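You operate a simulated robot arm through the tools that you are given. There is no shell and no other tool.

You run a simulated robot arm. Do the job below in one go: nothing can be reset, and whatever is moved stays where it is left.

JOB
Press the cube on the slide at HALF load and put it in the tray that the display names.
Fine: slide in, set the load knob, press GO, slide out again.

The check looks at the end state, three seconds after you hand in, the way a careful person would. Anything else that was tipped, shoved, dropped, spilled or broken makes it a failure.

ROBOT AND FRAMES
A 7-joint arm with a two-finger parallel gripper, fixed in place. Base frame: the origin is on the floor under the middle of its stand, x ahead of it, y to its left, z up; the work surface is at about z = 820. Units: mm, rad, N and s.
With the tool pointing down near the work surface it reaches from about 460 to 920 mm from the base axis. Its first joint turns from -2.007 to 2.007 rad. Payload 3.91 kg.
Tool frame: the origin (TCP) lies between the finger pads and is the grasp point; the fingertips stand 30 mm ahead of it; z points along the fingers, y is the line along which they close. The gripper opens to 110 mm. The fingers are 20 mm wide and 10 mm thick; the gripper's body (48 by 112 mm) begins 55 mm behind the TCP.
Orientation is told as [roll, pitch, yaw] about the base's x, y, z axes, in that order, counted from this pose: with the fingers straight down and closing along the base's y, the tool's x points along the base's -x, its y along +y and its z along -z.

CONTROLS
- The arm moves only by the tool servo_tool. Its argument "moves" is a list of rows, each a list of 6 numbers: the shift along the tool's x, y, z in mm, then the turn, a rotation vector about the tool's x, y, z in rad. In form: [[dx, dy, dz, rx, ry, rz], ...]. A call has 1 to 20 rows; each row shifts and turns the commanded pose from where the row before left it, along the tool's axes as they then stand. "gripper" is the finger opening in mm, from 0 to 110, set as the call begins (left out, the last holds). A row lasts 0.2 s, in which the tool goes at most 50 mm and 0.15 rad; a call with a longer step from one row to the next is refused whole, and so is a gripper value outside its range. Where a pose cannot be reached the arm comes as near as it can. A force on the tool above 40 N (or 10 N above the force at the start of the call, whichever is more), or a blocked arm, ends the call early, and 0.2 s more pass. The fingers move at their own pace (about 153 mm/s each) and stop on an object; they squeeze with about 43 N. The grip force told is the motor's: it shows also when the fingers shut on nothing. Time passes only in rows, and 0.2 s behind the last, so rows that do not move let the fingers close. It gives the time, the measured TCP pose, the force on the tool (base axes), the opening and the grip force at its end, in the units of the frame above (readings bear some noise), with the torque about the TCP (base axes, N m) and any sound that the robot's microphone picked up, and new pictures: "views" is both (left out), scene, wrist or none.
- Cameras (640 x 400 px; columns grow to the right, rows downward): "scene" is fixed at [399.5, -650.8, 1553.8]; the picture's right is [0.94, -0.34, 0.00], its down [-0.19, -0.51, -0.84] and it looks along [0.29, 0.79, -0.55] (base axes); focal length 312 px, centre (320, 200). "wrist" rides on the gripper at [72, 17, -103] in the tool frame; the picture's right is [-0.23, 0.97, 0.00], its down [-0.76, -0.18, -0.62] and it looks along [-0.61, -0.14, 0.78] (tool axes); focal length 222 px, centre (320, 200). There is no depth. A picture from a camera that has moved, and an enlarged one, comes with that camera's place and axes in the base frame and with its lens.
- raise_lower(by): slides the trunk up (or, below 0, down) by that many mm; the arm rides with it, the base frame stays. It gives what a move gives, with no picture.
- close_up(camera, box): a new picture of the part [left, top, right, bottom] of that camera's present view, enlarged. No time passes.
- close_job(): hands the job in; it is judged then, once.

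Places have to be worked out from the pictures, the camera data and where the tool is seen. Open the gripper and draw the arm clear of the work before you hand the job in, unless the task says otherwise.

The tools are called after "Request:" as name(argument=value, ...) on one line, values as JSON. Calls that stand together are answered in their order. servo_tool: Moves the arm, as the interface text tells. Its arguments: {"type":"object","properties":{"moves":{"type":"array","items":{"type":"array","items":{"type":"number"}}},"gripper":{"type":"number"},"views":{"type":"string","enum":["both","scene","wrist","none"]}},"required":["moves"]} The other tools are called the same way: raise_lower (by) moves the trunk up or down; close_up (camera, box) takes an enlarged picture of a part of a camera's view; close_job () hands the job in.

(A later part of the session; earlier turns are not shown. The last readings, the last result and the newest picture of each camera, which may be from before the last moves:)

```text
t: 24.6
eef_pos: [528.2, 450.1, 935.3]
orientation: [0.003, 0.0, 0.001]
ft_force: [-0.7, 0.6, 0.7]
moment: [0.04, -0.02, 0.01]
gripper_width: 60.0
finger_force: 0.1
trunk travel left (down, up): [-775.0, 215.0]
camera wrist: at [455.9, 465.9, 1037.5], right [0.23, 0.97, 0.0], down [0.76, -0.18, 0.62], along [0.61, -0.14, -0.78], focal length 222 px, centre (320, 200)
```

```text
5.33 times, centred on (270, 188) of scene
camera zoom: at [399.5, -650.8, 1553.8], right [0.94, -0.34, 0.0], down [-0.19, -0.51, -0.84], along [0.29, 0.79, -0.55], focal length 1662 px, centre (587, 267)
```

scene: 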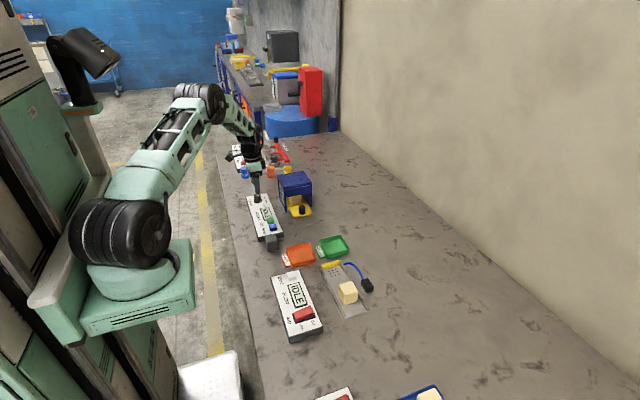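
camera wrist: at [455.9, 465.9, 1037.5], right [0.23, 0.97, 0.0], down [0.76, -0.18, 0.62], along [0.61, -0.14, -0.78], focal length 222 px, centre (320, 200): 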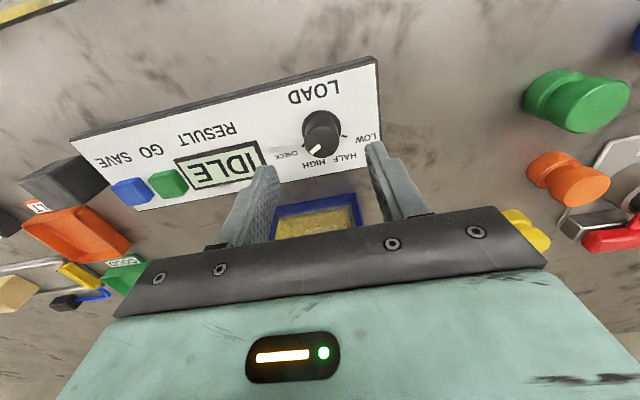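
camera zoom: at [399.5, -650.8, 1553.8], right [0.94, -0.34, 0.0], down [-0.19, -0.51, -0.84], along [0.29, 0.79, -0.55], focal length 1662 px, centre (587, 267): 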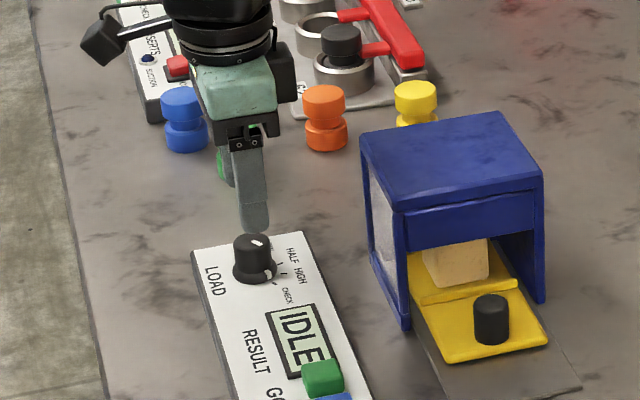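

Knob centre reads (527.6, 450.5), within 1 mm of the TCP. I descend to z≈885 (tips ≈855, above the skirt) and then close on the knob.

Request:
servo_tool(moves=[[0.5, 0.4, 17, 0, 0, 0], [0, 0, 17, 0, 0, 0], [0, 0, 16, 0, 0, 0], [0, 0, 0, 0, 0, 0]], gripper=60, views="both")

Request:
close_up(camera="scene", box=[230, 150, 310, 225])

Request:
close_up(camera="wrist", box=[220, 80, 420, 205])

```text
t: 25.6
eef_pos: [527.6, 451.5, 886.0]
orientation: [0.001, 0.001, 0.001]
ft_force: [-0.4, 0.7, 0.5]
moment: [0.0, 0.01, -0.02]
gripper_width: 60.1
finger_force: 0.0
trunk travel left (down, up): [-775.0, 215.0]
camera wrist: at [455.1, 467.1, 988.1], right [0.23, 0.97, 0.0], down [0.76, -0.18, 0.62], along [0.61, -0.14, -0.78], focal length 222 px, centre (320, 200)
```

scene: 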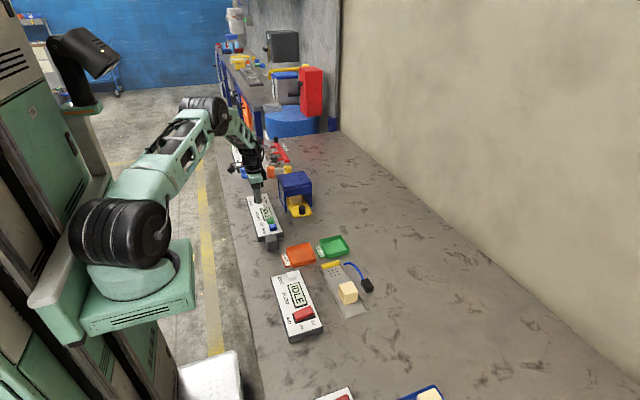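
wrist: 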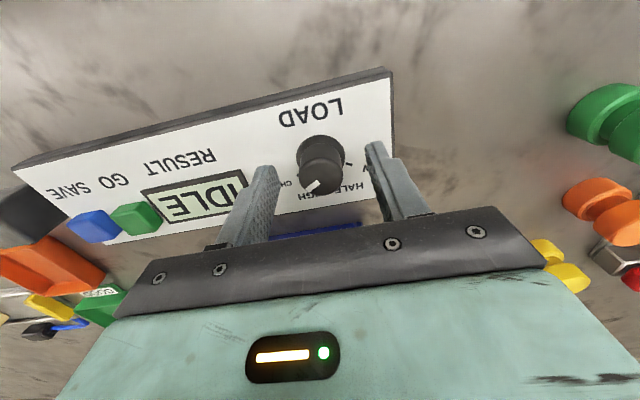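

```text
5.33 times, centred on (270, 188) of scene
camera zoom: at [399.5, -650.8, 1553.8], right [0.94, -0.34, 0.0], down [-0.19, -0.51, -0.84], along [0.29, 0.79, -0.55], focal length 1662 px, centre (587, 267)
```

zoom: 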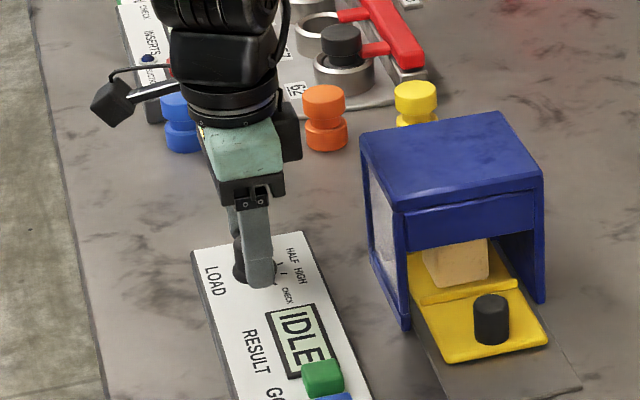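

```text
3.20 times, centred on (320, 142) of wrist
camera zoom: at [455.1, 467.1, 988.1], right [0.23, 0.97, 0.0], down [0.76, -0.18, 0.62], along [0.61, -0.14, -0.78], focal length 711 px, centre (320, 384)
```

zoom: 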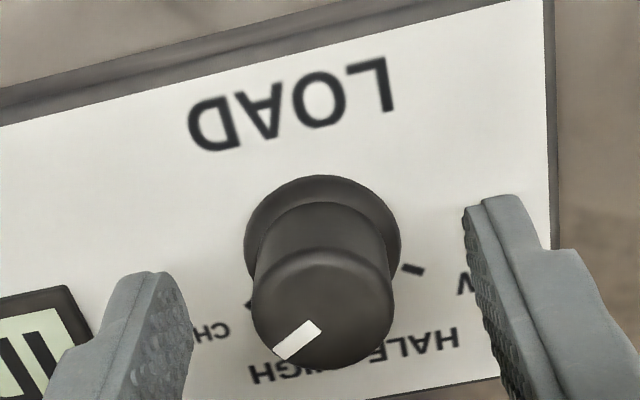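

The knob is between the fingers, centred within about 1 mm. I close on it.

Request:
servo_tool(moves=[[0, -0.5, 0, 0, 0, 0], [0, 0, 0, 0, 0, 0], [0, 0, 0, 0, 0, 0]], gripper=15, views="wrist")

```text
t: 26.4
eef_pos: [526.6, 451.8, 883.9]
orientation: [0.003, 0.001, 0.001]
ft_force: [0.6, 10.0, -4.0]
moment: [0.23, -0.26, 0.0]
gripper_width: 27.6
finger_force: 45.5
trunk travel left (down, up): [-775.0, 215.0]
camera wrist: at [455.0, 467.3, 988.0], right [0.22, 0.97, 0.0], down [0.76, -0.18, 0.62], along [0.61, -0.14, -0.78], focal length 222 px, centre (320, 200)
```

wrist: 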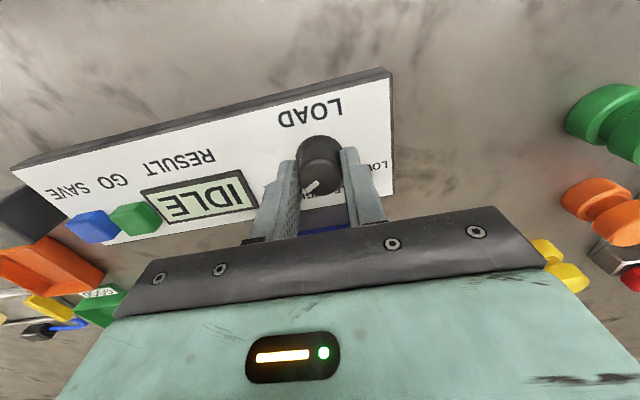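

Grip at 27.6 mm. I relieve the slight y force and turn counter-clockwise 80° (tool z −1.396 rad) toward HALF.

Request:
servo_tool(moves=[[0, 0.7, 0, 0, 0, 0], [0, 0, 0, 0, 0, -0.1396], [0, 0, 0, 0, 0, -0.1396], [0, 0, 0, 0, 0, -0.1396], [0, 0, 0, 0, 0, -0.1396], [0, 0, 0, 0, 0, -0.1396], [0, 0, 0, 0, 0, -0.1396], [0, 0, 0, 0, 0, -0.1396], [0, 0, 0, 0, 0, -0.1396], [0, 0, 0, 0, 0, -0.1396], [0, 0, 0, 0, 0, -0.1396]], gripper=15, views="both")

Request:
close_up(camera="wrist", box=[220, 80, 420, 205])

Request:
close_up(camera="scene", box=[230, 150, 310, 225])

```text
t: 28.8
eef_pos: [527.2, 451.4, 885.5]
orientation: [-0.002, 0.0, 1.401]
ft_force: [0.3, 1.3, 3.5]
moment: [0.3, 0.2, 0.0]
gripper_width: 27.5
finger_force: 45.0
trunk travel left (down, up): [-775.0, 215.0]
camera wrist: at [499.1, 381.5, 987.8], right [-0.92, 0.39, 0.0], down [0.3, 0.72, 0.63], along [0.24, 0.58, -0.78], focal length 222 px, centre (320, 200)
```

scene: 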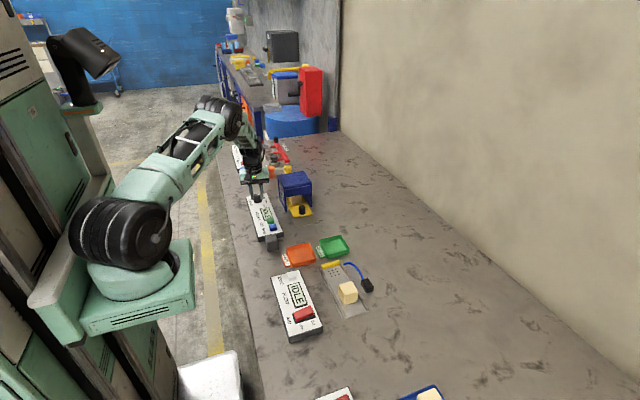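
wrist: 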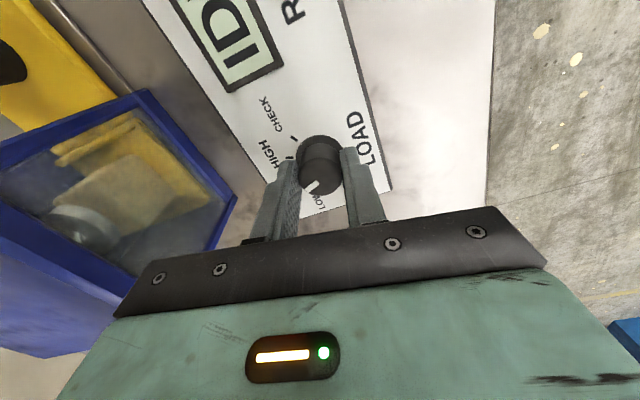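

```text
3.20 times, centred on (320, 142) of wrist
camera zoom: at [499.1, 381.5, 987.8], right [-0.92, 0.39, 0.0], down [0.3, 0.72, 0.63], along [0.24, 0.58, -0.78], focal length 711 px, centre (320, 384)
```

zoom: 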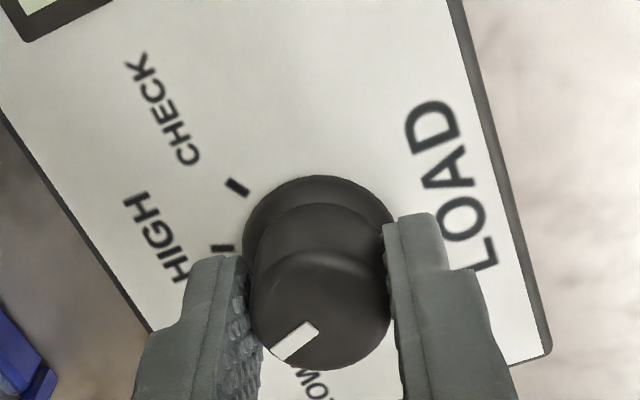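

```text
5.33 times, centred on (270, 188) of scene
camera zoom: at [399.5, -650.8, 1553.8], right [0.94, -0.34, 0.0], down [-0.19, -0.51, -0.84], along [0.29, 0.79, -0.55], focal length 1662 px, centre (587, 267)
```

zoom: 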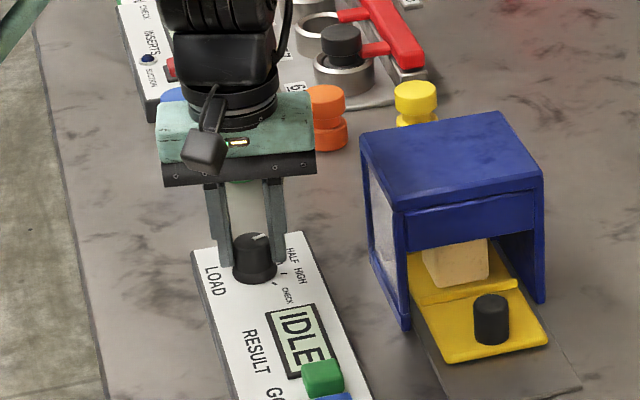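

The knob followed the fingers the full 80°. I open, rise straight up, and check the pointer against the ticks.

Request:
servo_tool(moves=[[0, 0, 0, 0, 0, 0], [0, 0, 0, 0, 0, 0], [0, 0, -25, 0, 0, 0], [0, 0, -40, 0, 0, 0], [0, 0, -40, 0, 0, 0]], gripper=60, views="both")

Request:
close_up(camera="wrist", box=[240, 50, 400, 150])

Request:
close_up(camera="scene", box=[235, 175, 295, 225])

```text
t: 30.0
eef_pos: [526.9, 451.1, 991.2]
orientation: [0.0, -0.002, 1.399]
ft_force: [1.1, -0.1, 0.4]
moment: [-0.02, 0.02, 0.04]
gripper_width: 60.0
finger_force: 0.1
trunk travel left (down, up): [-775.0, 215.0]
camera wrist: at [498.6, 381.2, 1093.0], right [-0.92, 0.39, 0.0], down [0.31, 0.72, 0.62], along [0.24, 0.57, -0.78], focal length 222 px, centre (320, 200)
```

scene: 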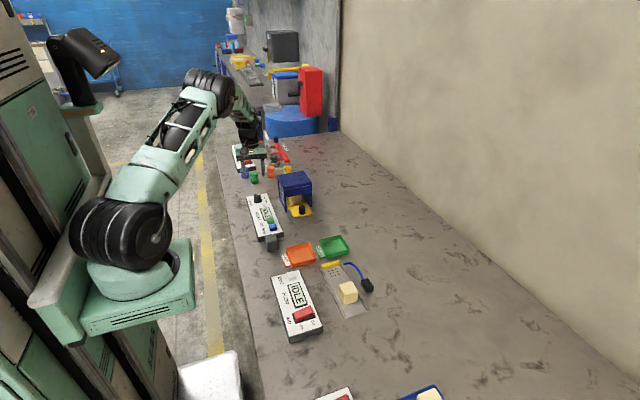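
wrist: 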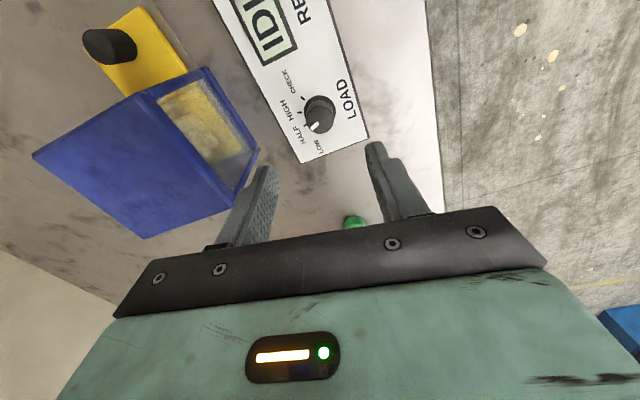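

```text
4.00 times, centred on (320, 100) of wrist
camera zoom: at [498.6, 381.2, 1093.0], right [-0.92, 0.39, 0.0], down [0.31, 0.72, 0.62], along [0.24, 0.57, -0.78], focal length 888 px, centre (320, 600)
```

zoom: 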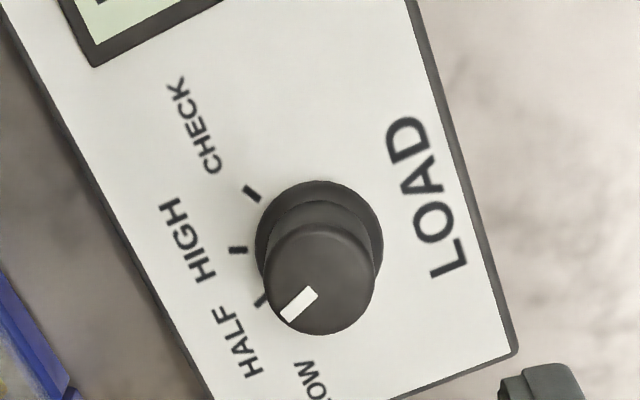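

```text
8.00 times, centred on (265, 200) of scene
camera zoom: at [399.5, -650.8, 1553.8], right [0.94, -0.34, 0.0], down [-0.19, -0.51, -0.84], along [0.29, 0.79, -0.55], focal length 2493 px, centre (760, 200)
```

zoom: 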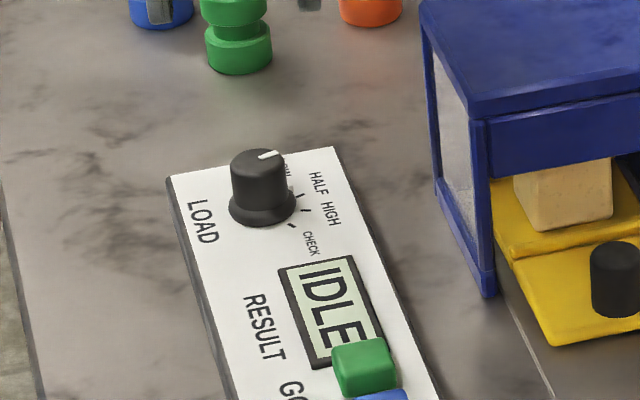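

The pointer now computes to ≈+20°, the HALF tick. I shift so that the wrist camera is straight above the knob to confirm without parallax.

Request:
servo_tool(moves=[[-37, -8.3, 0, 0, 0, 0], [-37, -8.3, 0, 0, 0, 0]], gripper=60, views="wrist")

Request:
close_up(camera="wrist", box=[270, 0, 370, 70])

```text
t: 30.6
eef_pos: [558.2, 518.0, 993.6]
orientation: [0.001, -0.002, 1.4]
ft_force: [3.2, -0.2, 7.5]
moment: [0.01, 0.2, -0.01]
gripper_width: 60.1
finger_force: 0.1
trunk travel left (down, up): [-775.0, 215.0]
camera wrist: at [529.2, 449.9, 1095.8], right [-0.92, 0.39, 0.0], down [0.31, 0.72, 0.62], along [0.24, 0.57, -0.78], focal length 222 px, centre (320, 200)
```

wrist: 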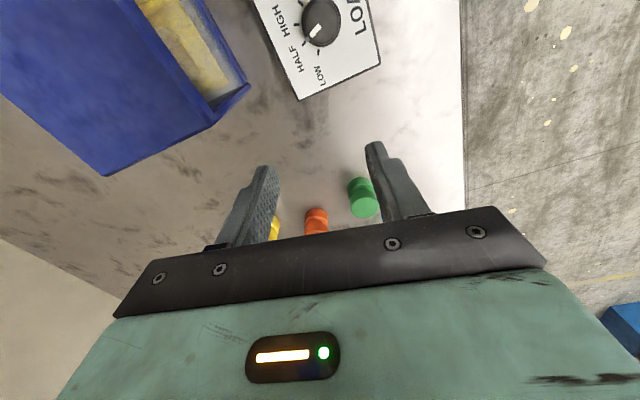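

```text
5.71 times, centred on (320, 35) of wrist
camera zoom: at [529.2, 449.9, 1095.8], right [-0.92, 0.39, 0.0], down [0.31, 0.72, 0.62], along [0.24, 0.57, -0.78], focal length 1269 px, centre (320, 1143)
```

zoom: 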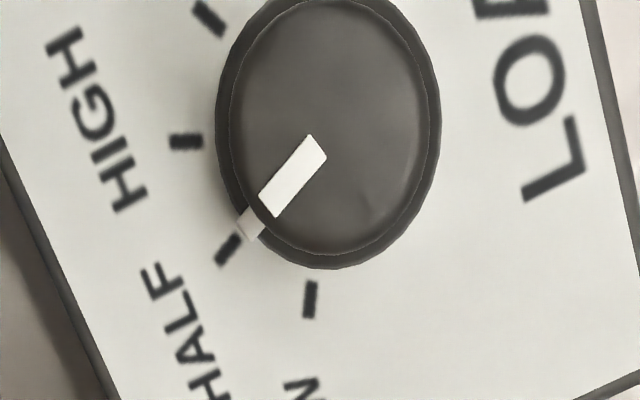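

The knob now points exactly at HALF. Next I square the yaw to 90° and bring the camera straight above the GO button to locate it.

Request:
servo_tool(moves=[[0, 0, 0, 0, 0, -0.0855], [0, 0, 0, 0, 0, -0.0855], [39.25, -1, 0, 0, 0, 0], [39.25, -1, 0, 0, 0, 0], [39.25, -1, 0, 0, 0, 0], [39.25, -1, 0, 0, 0, 0]], gripper=0, views="both")

Request:
close_up(camera="wrist", box=[240, 0, 400, 110])

```text
t: 32.0
eef_pos: [560.2, 364.0, 989.8]
orientation: [0.0, -0.003, 1.572]
ft_force: [0.3, 0.2, -1.4]
moment: [-0.02, -0.01, 0.0]
gripper_width: 0.4
finger_force: 37.4
trunk travel left (down, up): [-775.0, 215.0]
camera wrist: at [543.1, 291.2, 1092.8], right [-0.97, 0.23, 0.0], down [0.18, 0.76, 0.63], along [0.14, 0.61, -0.78], focal length 222 px, centre (320, 200)
```

scene: 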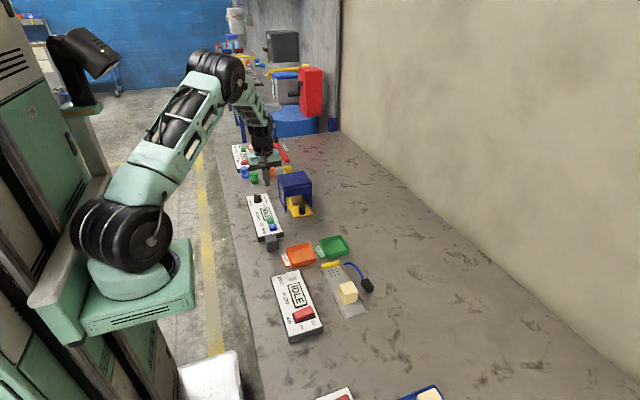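
wrist: 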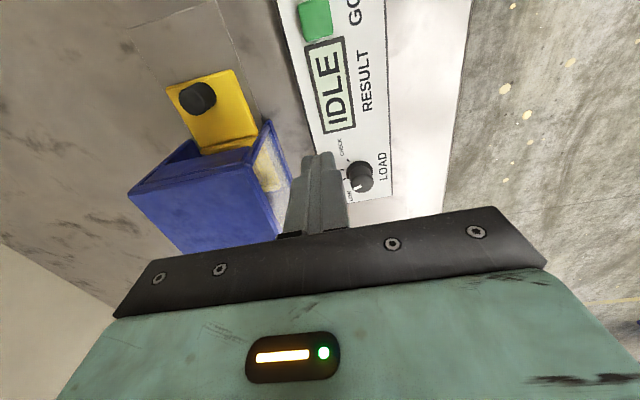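

```text
3.64 times, centred on (320, 55) of wrist
camera zoom: at [543.1, 291.2, 1092.8], right [-0.97, 0.23, 0.0], down [0.18, 0.76, 0.63], along [0.14, 0.61, -0.78], focal length 808 px, centre (320, 727)
```

zoom: 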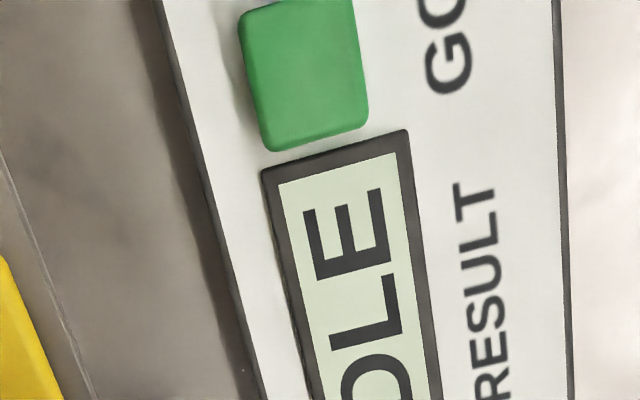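

GO's centre is at (546.2, 288.2). With the fingers closed I move over it and down to tips ≈875, still above the button.

Request:
servo_tool(moves=[[37.9, 7, 0, 0, 0, 0], [37.9, 7, 0, 0, 0, 0], [0, 0, 42, 0, 0, 0], [0, 0, 40, 0, 0, 0], [0, 0, 0, 0, 0, 0]], gripper=0, views="both")

Request:
close_up(camera="scene", box=[235, 170, 315, 250])

Request:
close_up(camera="wrist", box=[220, 80, 420, 205])

```text
t: 33.2
eef_pos: [546.7, 287.0, 909.5]
orientation: [-0.002, -0.002, 1.569]
ft_force: [-1.1, -0.3, -0.9]
moment: [0.05, -0.01, 0.01]
gripper_width: 0.1
finger_force: 38.3
trunk travel left (down, up): [-775.0, 215.0]
camera wrist: at [529.2, 213.8, 1010.5], right [-0.97, 0.23, 0.0], down [0.18, 0.76, 0.62], along [0.14, 0.61, -0.78], focal length 222 px, centre (320, 200)
```

scene: 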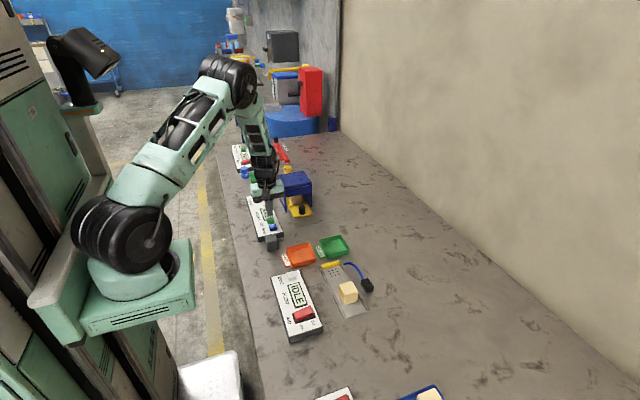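
wrist: 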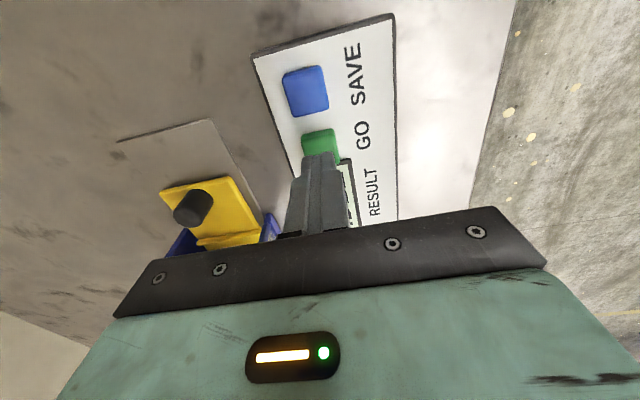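

```text
5.00 times, centred on (275, 210) of scene
camera zoom: at [399.5, -650.8, 1553.8], right [0.94, -0.34, 0.0], down [-0.19, -0.51, -0.84], along [0.29, 0.79, -0.55], focal length 1558 px, centre (545, 150)
```

zoom: 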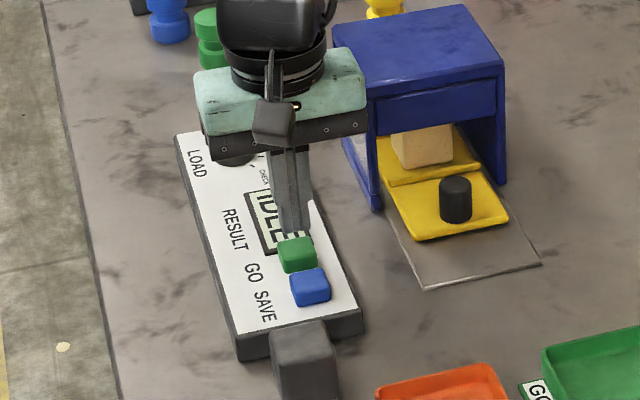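

```text
3.20 times, centred on (320, 142) of wrist
camera zoom: at [529.2, 213.8, 1010.5], right [-0.97, 0.23, 0.0], down [0.18, 0.76, 0.62], along [0.14, 0.61, -0.78], focal length 711 px, centre (320, 384)
```

zoom: 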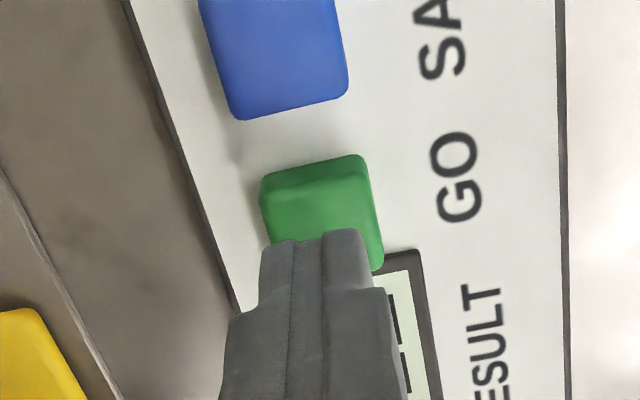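

Tips are directly above the GO button. I descend slowly and press until force builds.

Request:
servo_tool(moves=[[0, -0.3, 6, 0, 0, 0], [0, 0, 5, 0, 0, 0], [0, 0, 4, 0, 0, 0], [0, 0, 2, 0, 0, 0], [0, 0, 2, 0, 0, 0], [0, 0, 2, 0, 0, 0]], gripper=0, views="scene")

```text
t: 34.6
eef_pos: [546.5, 288.8, 887.0]
orientation: [0.001, -0.001, 1.57]
ft_force: [-0.4, -0.4, 0.7]
moment: [-0.01, 0.01, 0.0]
gripper_width: 0.0
finger_force: 37.8
trunk travel left (down, up): [-775.0, 215.0]
```

scene: 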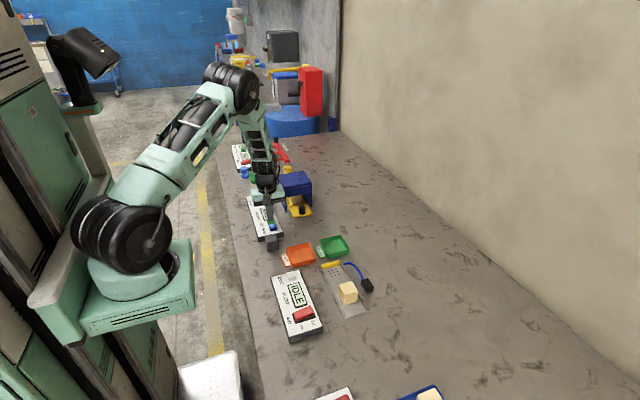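

No contact yet at tip z≈857. I continue down in 1.5 mm steps.

Request:
servo_tool(moves=[[0, 0, 1.5, 0, 0, 0], [0, 0, 1.5, 0, 0, 0], [0, 0, 1.5, 0, 0, 0], [0, 0, 1.5, 0, 0, 0]], gripper=0, views="scene")

Request:
close_up(camera="scene", box=[235, 170, 315, 250])

```text
t: 35.6
eef_pos: [547.1, 288.5, 883.1]
orientation: [0.0, -0.003, 1.566]
ft_force: [-1.0, -5.6, 13.4]
moment: [-0.17, -0.02, -0.01]
gripper_width: 0.0
finger_force: 38.1
trunk travel left (down, up): [-775.0, 215.0]
heard: click
```

scene: 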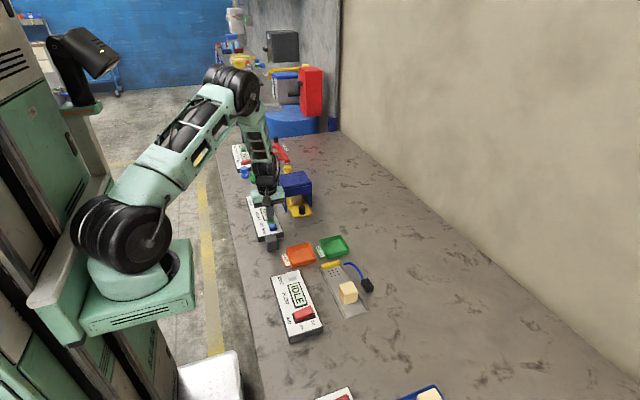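

```text
5.00 times, centred on (275, 210) of scene
camera zoom: at [399.5, -650.8, 1553.8], right [0.94, -0.34, 0.0], down [-0.19, -0.51, -0.84], along [0.29, 0.79, -0.55], focal length 1558 px, centre (545, 150)
```

zoom: 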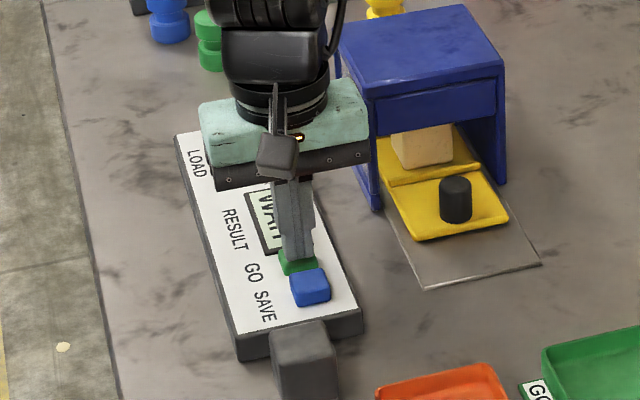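

A click was heard and the display reads "WAIT". I lift off straight up and let time pass to read the result.

Request:
servo_tool(moves=[[0, 0, -20, 0, 0, 0], [0, 0, -40, 0, 0, 0], [0, 0, -40, 0, 0, 0], [40, 0, 0, 0, 0, 0], [0, 0, 0, 0, 0, 0], [0, 0, 0, 0, 0, 0], [0, 0, 0, 0, 0, 0]], gripper=0, views="both")

Request:
close_up(camera="scene", box=[235, 170, 315, 250])

Request:
close_up(camera="wrist", box=[220, 40, 460, 200])

```text
t: 37.2
eef_pos: [545.9, 246.4, 980.5]
orientation: [0.0, -0.003, 1.57]
ft_force: [0.4, 0.5, -0.2]
moment: [0.02, 0.01, 0.0]
gripper_width: 0.0
finger_force: 37.2
trunk travel left (down, up): [-775.0, 215.0]
camera wrist: at [528.5, 173.8, 1083.0], right [-0.97, 0.23, 0.0], down [0.18, 0.76, 0.62], along [0.14, 0.61, -0.78], focal length 222 px, centre (320, 200)
```

scene: 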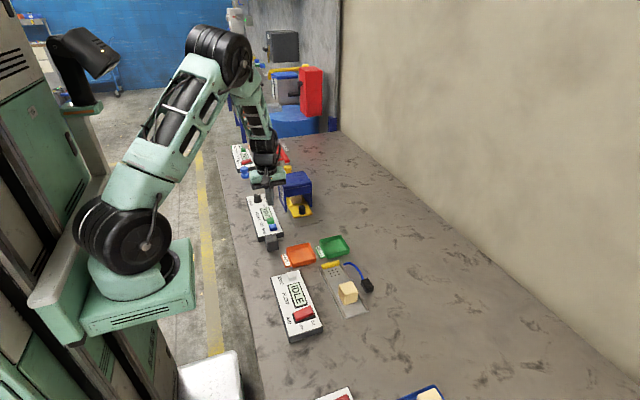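
wrist: 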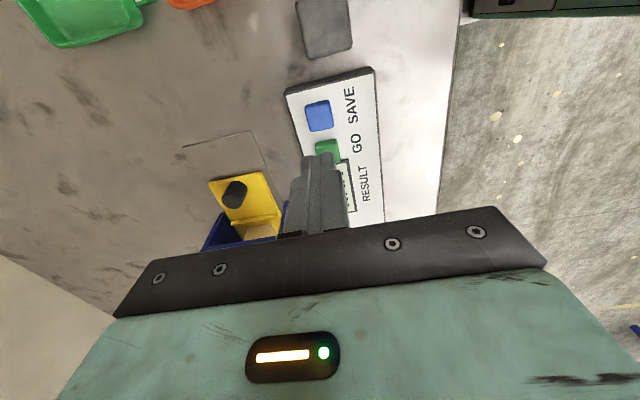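

```text
5.00 times, centred on (275, 210) of scene
camera zoom: at [399.5, -650.8, 1553.8], right [0.94, -0.34, 0.0], down [-0.19, -0.51, -0.84], along [0.29, 0.79, -0.55], focal length 1558 px, centre (545, 150)
```

zoom: 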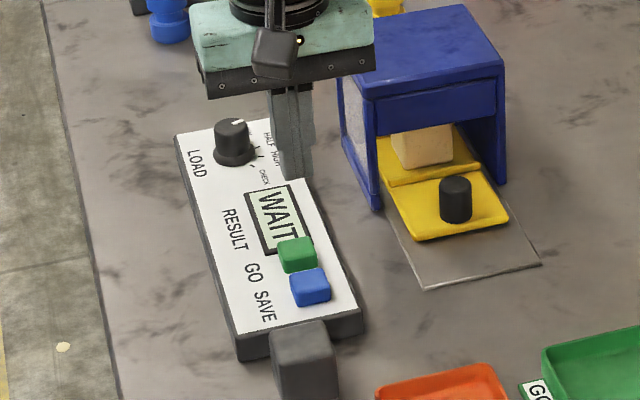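

```text
2.50 times, centred on (340, 120) of wrist
camera zoom: at [528.5, 173.8, 1083.0], right [-0.97, 0.23, 0.0], down [0.18, 0.76, 0.62], along [0.14, 0.61, -0.78], focal length 555 px, centre (270, 400)
```

zoom: 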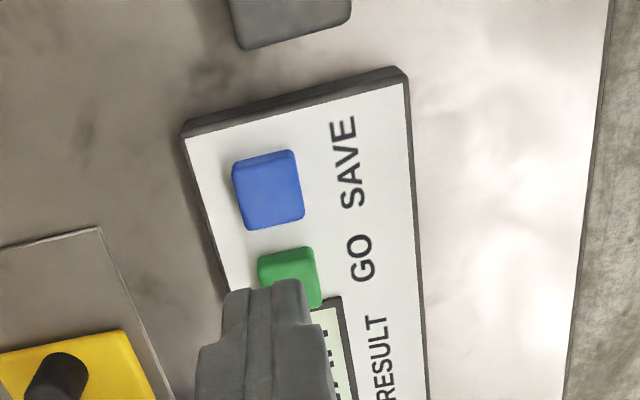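

The display still shows WAIT; I hold still a couple of seconds and look again.

Request:
servo_tool(moves=[[0, 0, 0, 0, 0, 0], [0, 0, 0, 0, 0, 0], [0, 0, 0, 0, 0, 0], [0, 0, 0, 0, 0, 0], [0, 0, 0, 0, 0, 0], [0, 0, 0, 0, 0, 0], [0, 0, 0, 0, 0, 0], [0, 0, 0, 0, 0, 0], [0, 0, 0, 0, 0, 0], [0, 0, 0, 0, 0, 0]], gripper=0, views="none")

Request:
close_up(camera="scene", box=[235, 170, 315, 250])

```text
t: 39.4
eef_pos: [545.8, 248.8, 980.3]
orientation: [0.001, -0.002, 1.568]
ft_force: [-0.4, -0.4, -0.4]
moment: [-0.02, 0.02, 0.02]
gripper_width: 0.0
finger_force: 37.7
trunk travel left (down, up): [-775.0, 215.0]
```

```text
5.00 times, centred on (275, 210) of scene
camera zoom: at [399.5, -650.8, 1553.8], right [0.94, -0.34, 0.0], down [-0.19, -0.51, -0.84], along [0.29, 0.79, -0.55], focal length 1558 px, centre (545, 150)
```

zoom: 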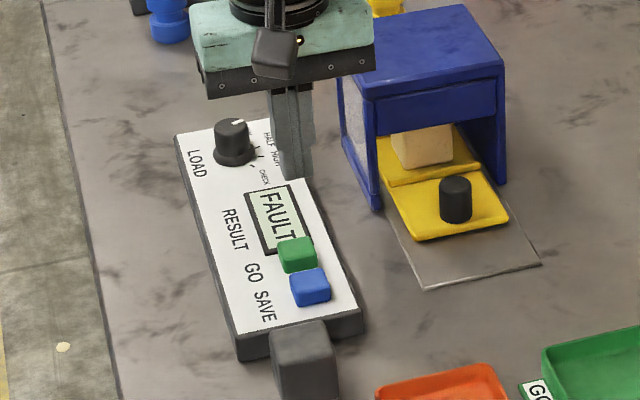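

The display reads FAULT, so the cube goes to the FAULT tray. Now I slide out: move over in front of the handle (now at y≈323), tilt the tool 0.15 rad so the gripper body leans away from the press, and descend short of the handle.

Request:
servo_tool(moves=[[-7.8, -33.5, 0, 0, 0, 0], [-7.8, -33.5, 0, 0, 0, 0], [-7.8, -33.5, 0, 0, 0, 0], [-7.8, -33.5, 0, 0, 0, 0], [0, 0, 0, 0, -0.075, 0], [0, 0, 0, 0, -0.075, 0], [4, 0, 26.4, 0, 0, 0], [4, 0, 26.4, 0, 0, 0], [4, 0, 26.4, 0, 0, 0], [0, 0, 0, 0, 0, 0]], gripper=60, views="both")

Request:
close_up(camera="scene", box=[260, 160, 340, 240])

Request:
close_up(camera="wrist", box=[200, 80, 440, 230])

```text
t: 41.6
eef_pos: [679.8, 279.1, 900.8]
orientation: [0.001, -0.153, 1.568]
ft_force: [0.7, -0.4, 0.7]
moment: [-0.03, 0.0, -0.02]
gripper_width: 60.0
finger_force: 0.1
trunk travel left (down, up): [-775.0, 215.0]
camera wrist: at [663.4, 190.7, 991.3], right [-0.97, 0.23, 0.03], down [0.18, 0.66, 0.73], along [0.14, 0.72, -0.68], focal length 222 px, centre (320, 200)
```

scene: 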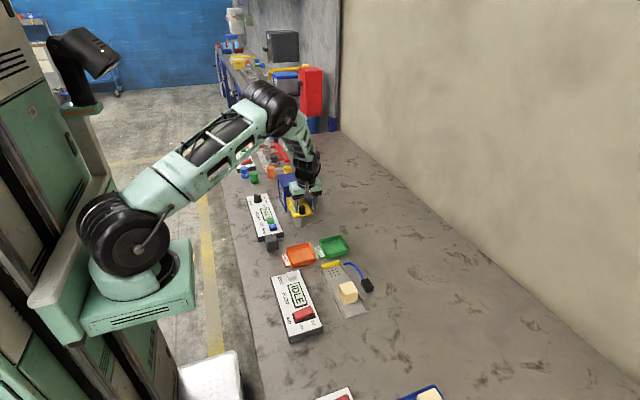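
wrist: 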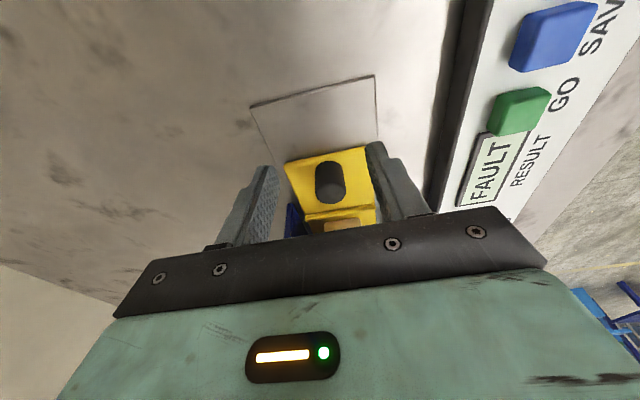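

```text
5.00 times, centred on (300, 200) of scene
camera zoom: at [399.5, -650.8, 1553.8], right [0.94, -0.34, 0.0], down [-0.19, -0.51, -0.84], along [0.29, 0.79, -0.55], focal length 1558 px, centre (420, 200)
```

zoom: 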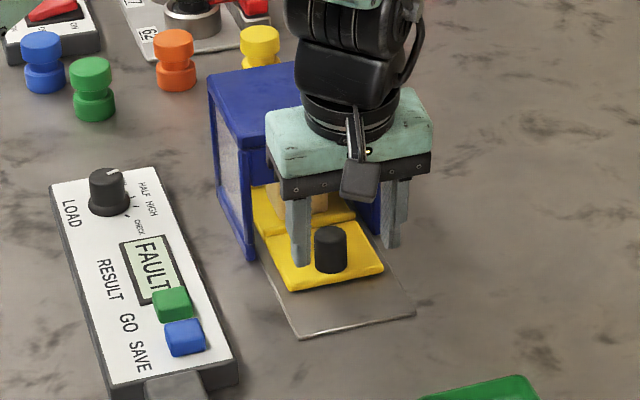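

```text
2.67 times, centred on (320, 155) of wrist
camera zoom: at [663.4, 190.7, 991.3], right [-0.97, 0.23, 0.03], down [0.18, 0.66, 0.73], along [0.14, 0.72, -0.68], focal length 592 px, centre (320, 320)
```

zoom: 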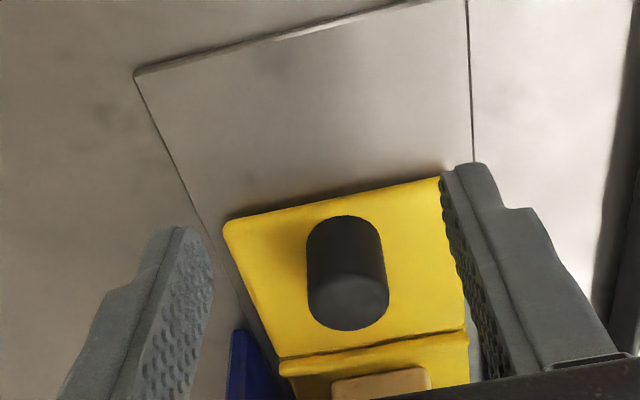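

Handle measured at (680.4, 321.7). I lower to z≈874 and then move forward so the open fingers straddle the handle.

Request:
servo_tool(moves=[[2, -0.4, 13, 0, 0, 0], [2, 0, 13, 0, 0, 0], [-9.6, 0, 1.48, 0, 0, 0], [-9.6, 0, 1.48, 0, 0, 0], [-9.6, 0, 1.48, 0, 0, 0], [-9.6, 0, 1.48, 0, 0, 0], [0, 0, 0, 0, 0, 0]], gripper=60, views="both")

Request:
close_up(camera="wrist", box=[200, 80, 440, 230])

```text
t: 43.2
eef_pos: [681.4, 318.1, 875.1]
orientation: [0.001, -0.152, 1.569]
ft_force: [0.2, -0.5, -1.1]
moment: [0.02, 0.01, -0.01]
gripper_width: 59.8
finger_force: 0.0
trunk travel left (down, up): [-775.0, 215.0]
camera wrist: at [664.0, 230.7, 964.9], right [-0.97, 0.23, 0.03], down [0.18, 0.66, 0.73], along [0.14, 0.72, -0.68], focal length 222 px, centre (320, 200)
```

scene: 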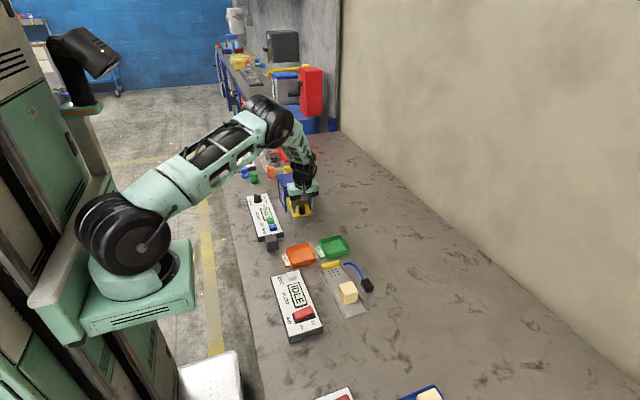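
wrist: 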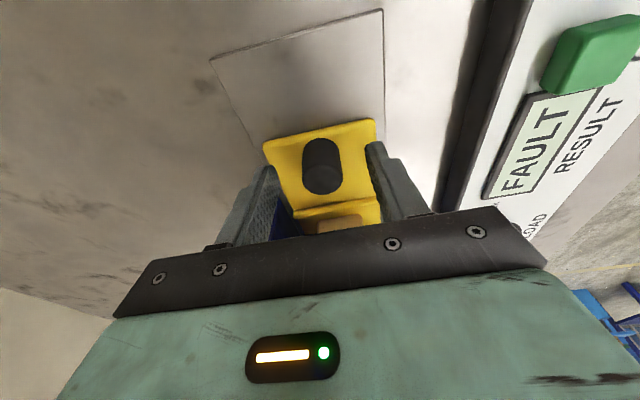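

```text
2.67 times, centred on (320, 155) of wrist
camera zoom: at [664.0, 230.7, 964.9], right [-0.97, 0.23, 0.03], down [0.18, 0.66, 0.73], along [0.14, 0.72, -0.68], focal length 592 px, centre (320, 320)
```

zoom: 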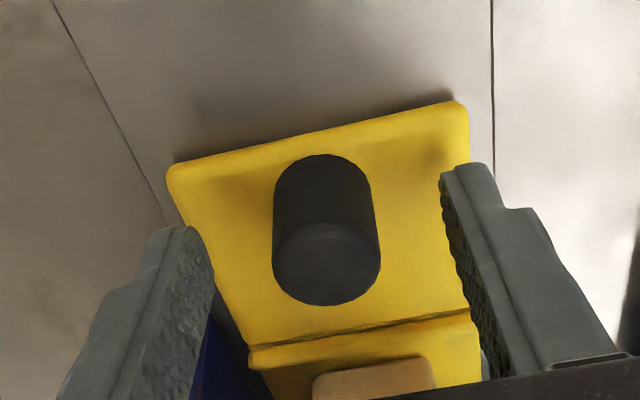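

Free of contact with the handle between the fingers; I close on it.

Request:
servo_tool(moves=[[0, 0.6, 0, 0, 0, 0], [0, 0, 0, 0, 0, 0], [0, 0, 0, 0, 0, 0]], gripper=15, views="none")

```text
t: 44.0
eef_pos: [678.9, 319.4, 875.4]
orientation: [0.0, -0.151, 1.569]
ft_force: [-0.4, 1.3, -1.2]
moment: [0.07, 0.52, 0.09]
gripper_width: 25.5
finger_force: 44.6
trunk travel left (down, up): [-775.0, 215.0]
```

Grip is good. I pull the slide out along −y in 6 mm rows, first half.

Request:
servo_tool(moves=[[5.93, 0, -0.91, 0, 0, 0], [5.93, 0, -0.91, 0, 0, 0], [5.93, 0, -0.91, 0, 0, 0], [5.93, 0, -0.91, 0, 0, 0], [5.93, 0, -0.91, 0, 0, 0], [5.93, 0, -0.91, 0, 0, 0], [5.93, 0, -0.91, 0, 0, 0], [5.93, 0, -0.91, 0, 0, 0], [5.93, 0, -0.91, 0, 0, 0]], gripper=15, views="scene")

Request:
close_up(camera="scene", box=[260, 160, 340, 240])

```text
t: 46.0
eef_pos: [679.1, 264.6, 874.4]
orientation: [0.002, -0.151, 1.57]
ft_force: [-4.6, -1.2, -7.5]
moment: [-0.23, 0.53, 0.16]
gripper_width: 25.4
finger_force: 44.8
trunk travel left (down, up): [-775.0, 215.0]
```

scene: 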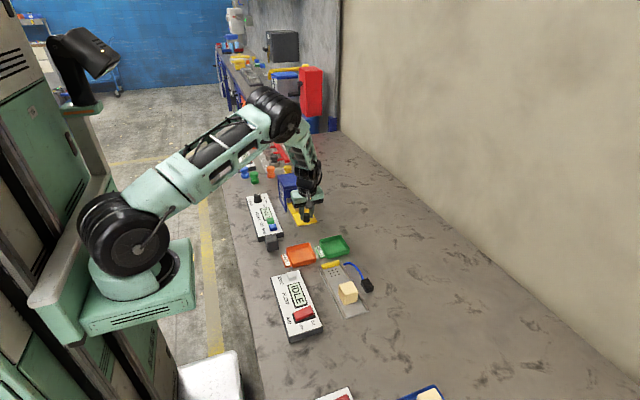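

```text
5.00 times, centred on (300, 200) of scene
camera zoom: at [399.5, -650.8, 1553.8], right [0.94, -0.34, 0.0], down [-0.19, -0.51, -0.84], along [0.29, 0.79, -0.55], focal length 1558 px, centre (420, 200)
```

zoom: 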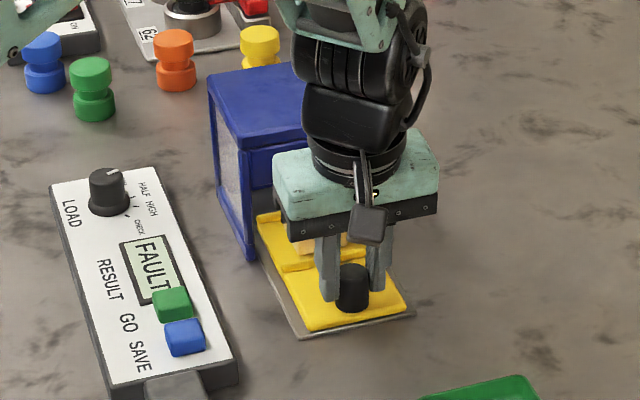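

The slide is coming out smoothly with the cube on it. I pull the rest of the way to the original position.

Request:
servo_tool(moves=[[5.93, 0, -0.41, 0, 0, 0], [5.93, 0, -0.91, 0, 0, 0], [5.93, 0, -0.91, 0, 0, 0], [5.93, 0, -0.91, 0, 0, 0], [5.93, 0, -0.91, 0, 0, 0], [5.93, 0, -0.91, 0, 0, 0], [5.93, 0, -0.91, 0, 0, 0], [5.93, 0, -0.91, 0, 0, 0], [3.95, 0, -0.61, 0, 0, 0], [3.95, 0, -0.61, 0, 0, 0]], gripper=15, views="both")

Request:
close_up(camera="scene", box=[260, 160, 340, 240])

```text
t: 48.2
eef_pos: [680.7, 209.8, 874.9]
orientation: [-0.002, -0.151, 1.57]
ft_force: [-4.0, -0.5, -3.7]
moment: [0.64, 0.56, -0.06]
gripper_width: 25.3
finger_force: 45.1
trunk travel left (down, up): [-775.0, 215.0]
camera wrist: at [663.2, 121.1, 964.8], right [-0.97, 0.23, 0.03], down [0.18, 0.66, 0.73], along [0.14, 0.72, -0.68], focal length 222 px, centre (320, 200)
```

scene: 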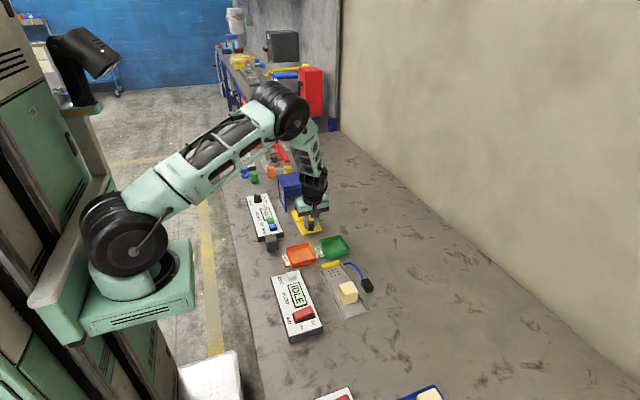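
wrist: 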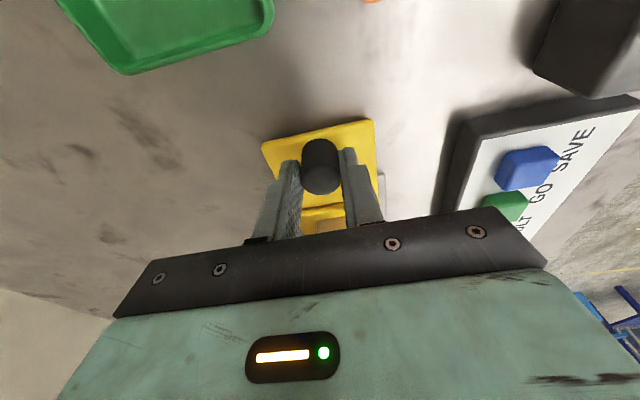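

```text
5.00 times, centred on (300, 200) of scene
camera zoom: at [399.5, -650.8, 1553.8], right [0.94, -0.34, 0.0], down [-0.19, -0.51, -0.84], along [0.29, 0.79, -0.55], focal length 1558 px, centre (420, 200)
```

zoom: 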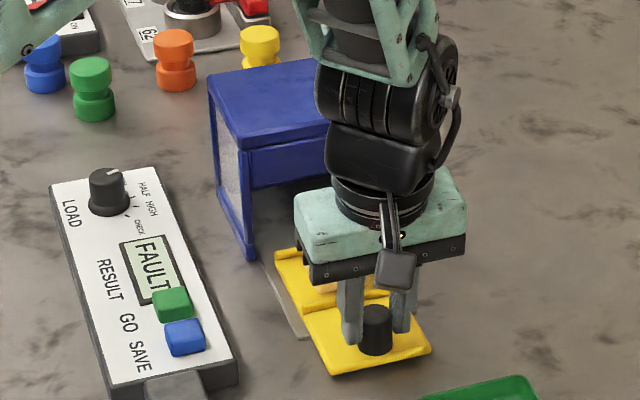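

The slide is out to within about 4 mm of where it began; I pull the last few millimetres, then look.

Request:
servo_tool(moves=[[1.98, 0, -0.3, 0, 0, 0], [1.98, 0, -0.3, 0, 0, 0]], gripper=15, views="none")

```text
t: 48.8
eef_pos: [680.0, 205.3, 874.9]
orientation: [0.001, -0.151, 1.569]
ft_force: [-3.8, -1.9, -2.6]
moment: [-0.07, 0.5, -0.03]
gripper_width: 25.3
finger_force: 44.6
trunk travel left (down, up): [-775.0, 215.0]
```

Slide is back out. I open the fingers, rise straight up, and take the tilt off.

Request:
servo_tool(moves=[[0, 0, 0, 0, 0, 0], [0, 0, 0, 0, 0, 0], [-4.5, 0, -29.6, 0, 0, 0], [-6, 0, -39.5, 0, 0, 0], [-6, 0, -39.5, 0, 0, 0], [0, 0, 0, 0, 0.0755, 0], [0, 0, 0, 0, 0.0755, 0], [0, 0, 0, 0, 0, 0]], gripper=60, views="both")

Request:
close_up(camera="scene", box=[260, 160, 340, 240])

Request:
close_up(camera="wrist", box=[240, 60, 400, 240])

```text
t: 50.6
eef_pos: [680.2, 204.5, 985.4]
orientation: [0.0, -0.001, 1.569]
ft_force: [-0.7, 0.5, 0.3]
moment: [0.01, 0.03, 0.03]
gripper_width: 60.0
finger_force: 0.0
trunk travel left (down, up): [-775.0, 215.0]
camera wrist: at [663.3, 131.2, 1086.5], right [-0.97, 0.23, 0.0], down [0.18, 0.76, 0.62], along [0.14, 0.61, -0.78], focal length 222 px, centre (320, 200)
```

scene: 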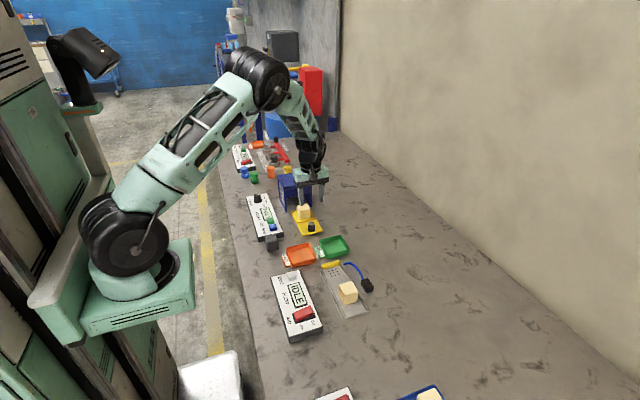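
wrist: 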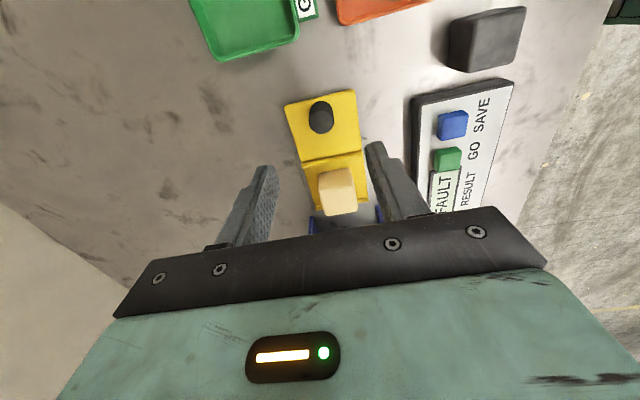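

```text
5.00 times, centred on (300, 200) of scene
camera zoom: at [399.5, -650.8, 1553.8], right [0.94, -0.34, 0.0], down [-0.19, -0.51, -0.84], along [0.29, 0.79, -0.55], focal length 1558 px, centre (420, 200)
```

zoom: 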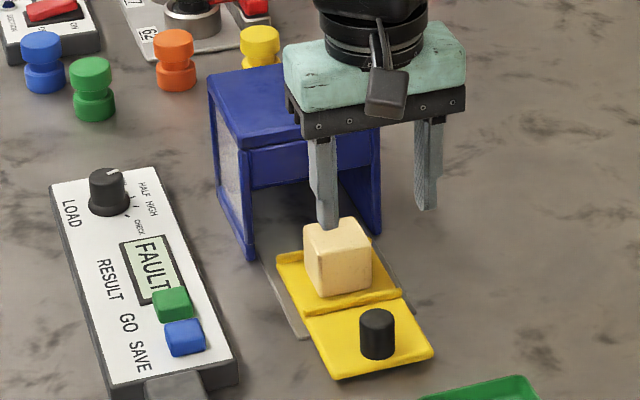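

```text
2.22 times, centred on (320, 150) of wrist
camera zoom: at [663.3, 131.2, 1086.5], right [-0.97, 0.23, 0.0], down [0.18, 0.76, 0.62], along [0.14, 0.61, -0.78], focal length 494 px, centre (320, 311)
```

zoom: 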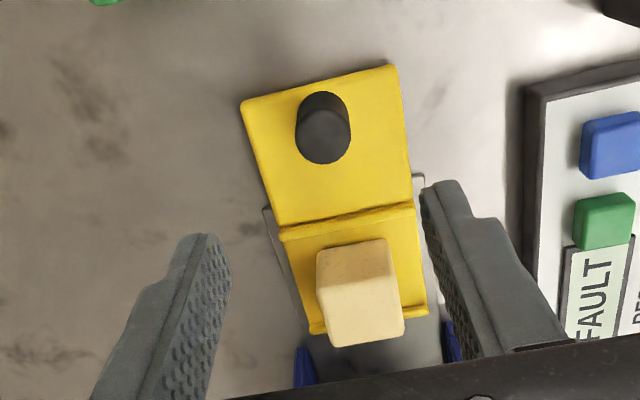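

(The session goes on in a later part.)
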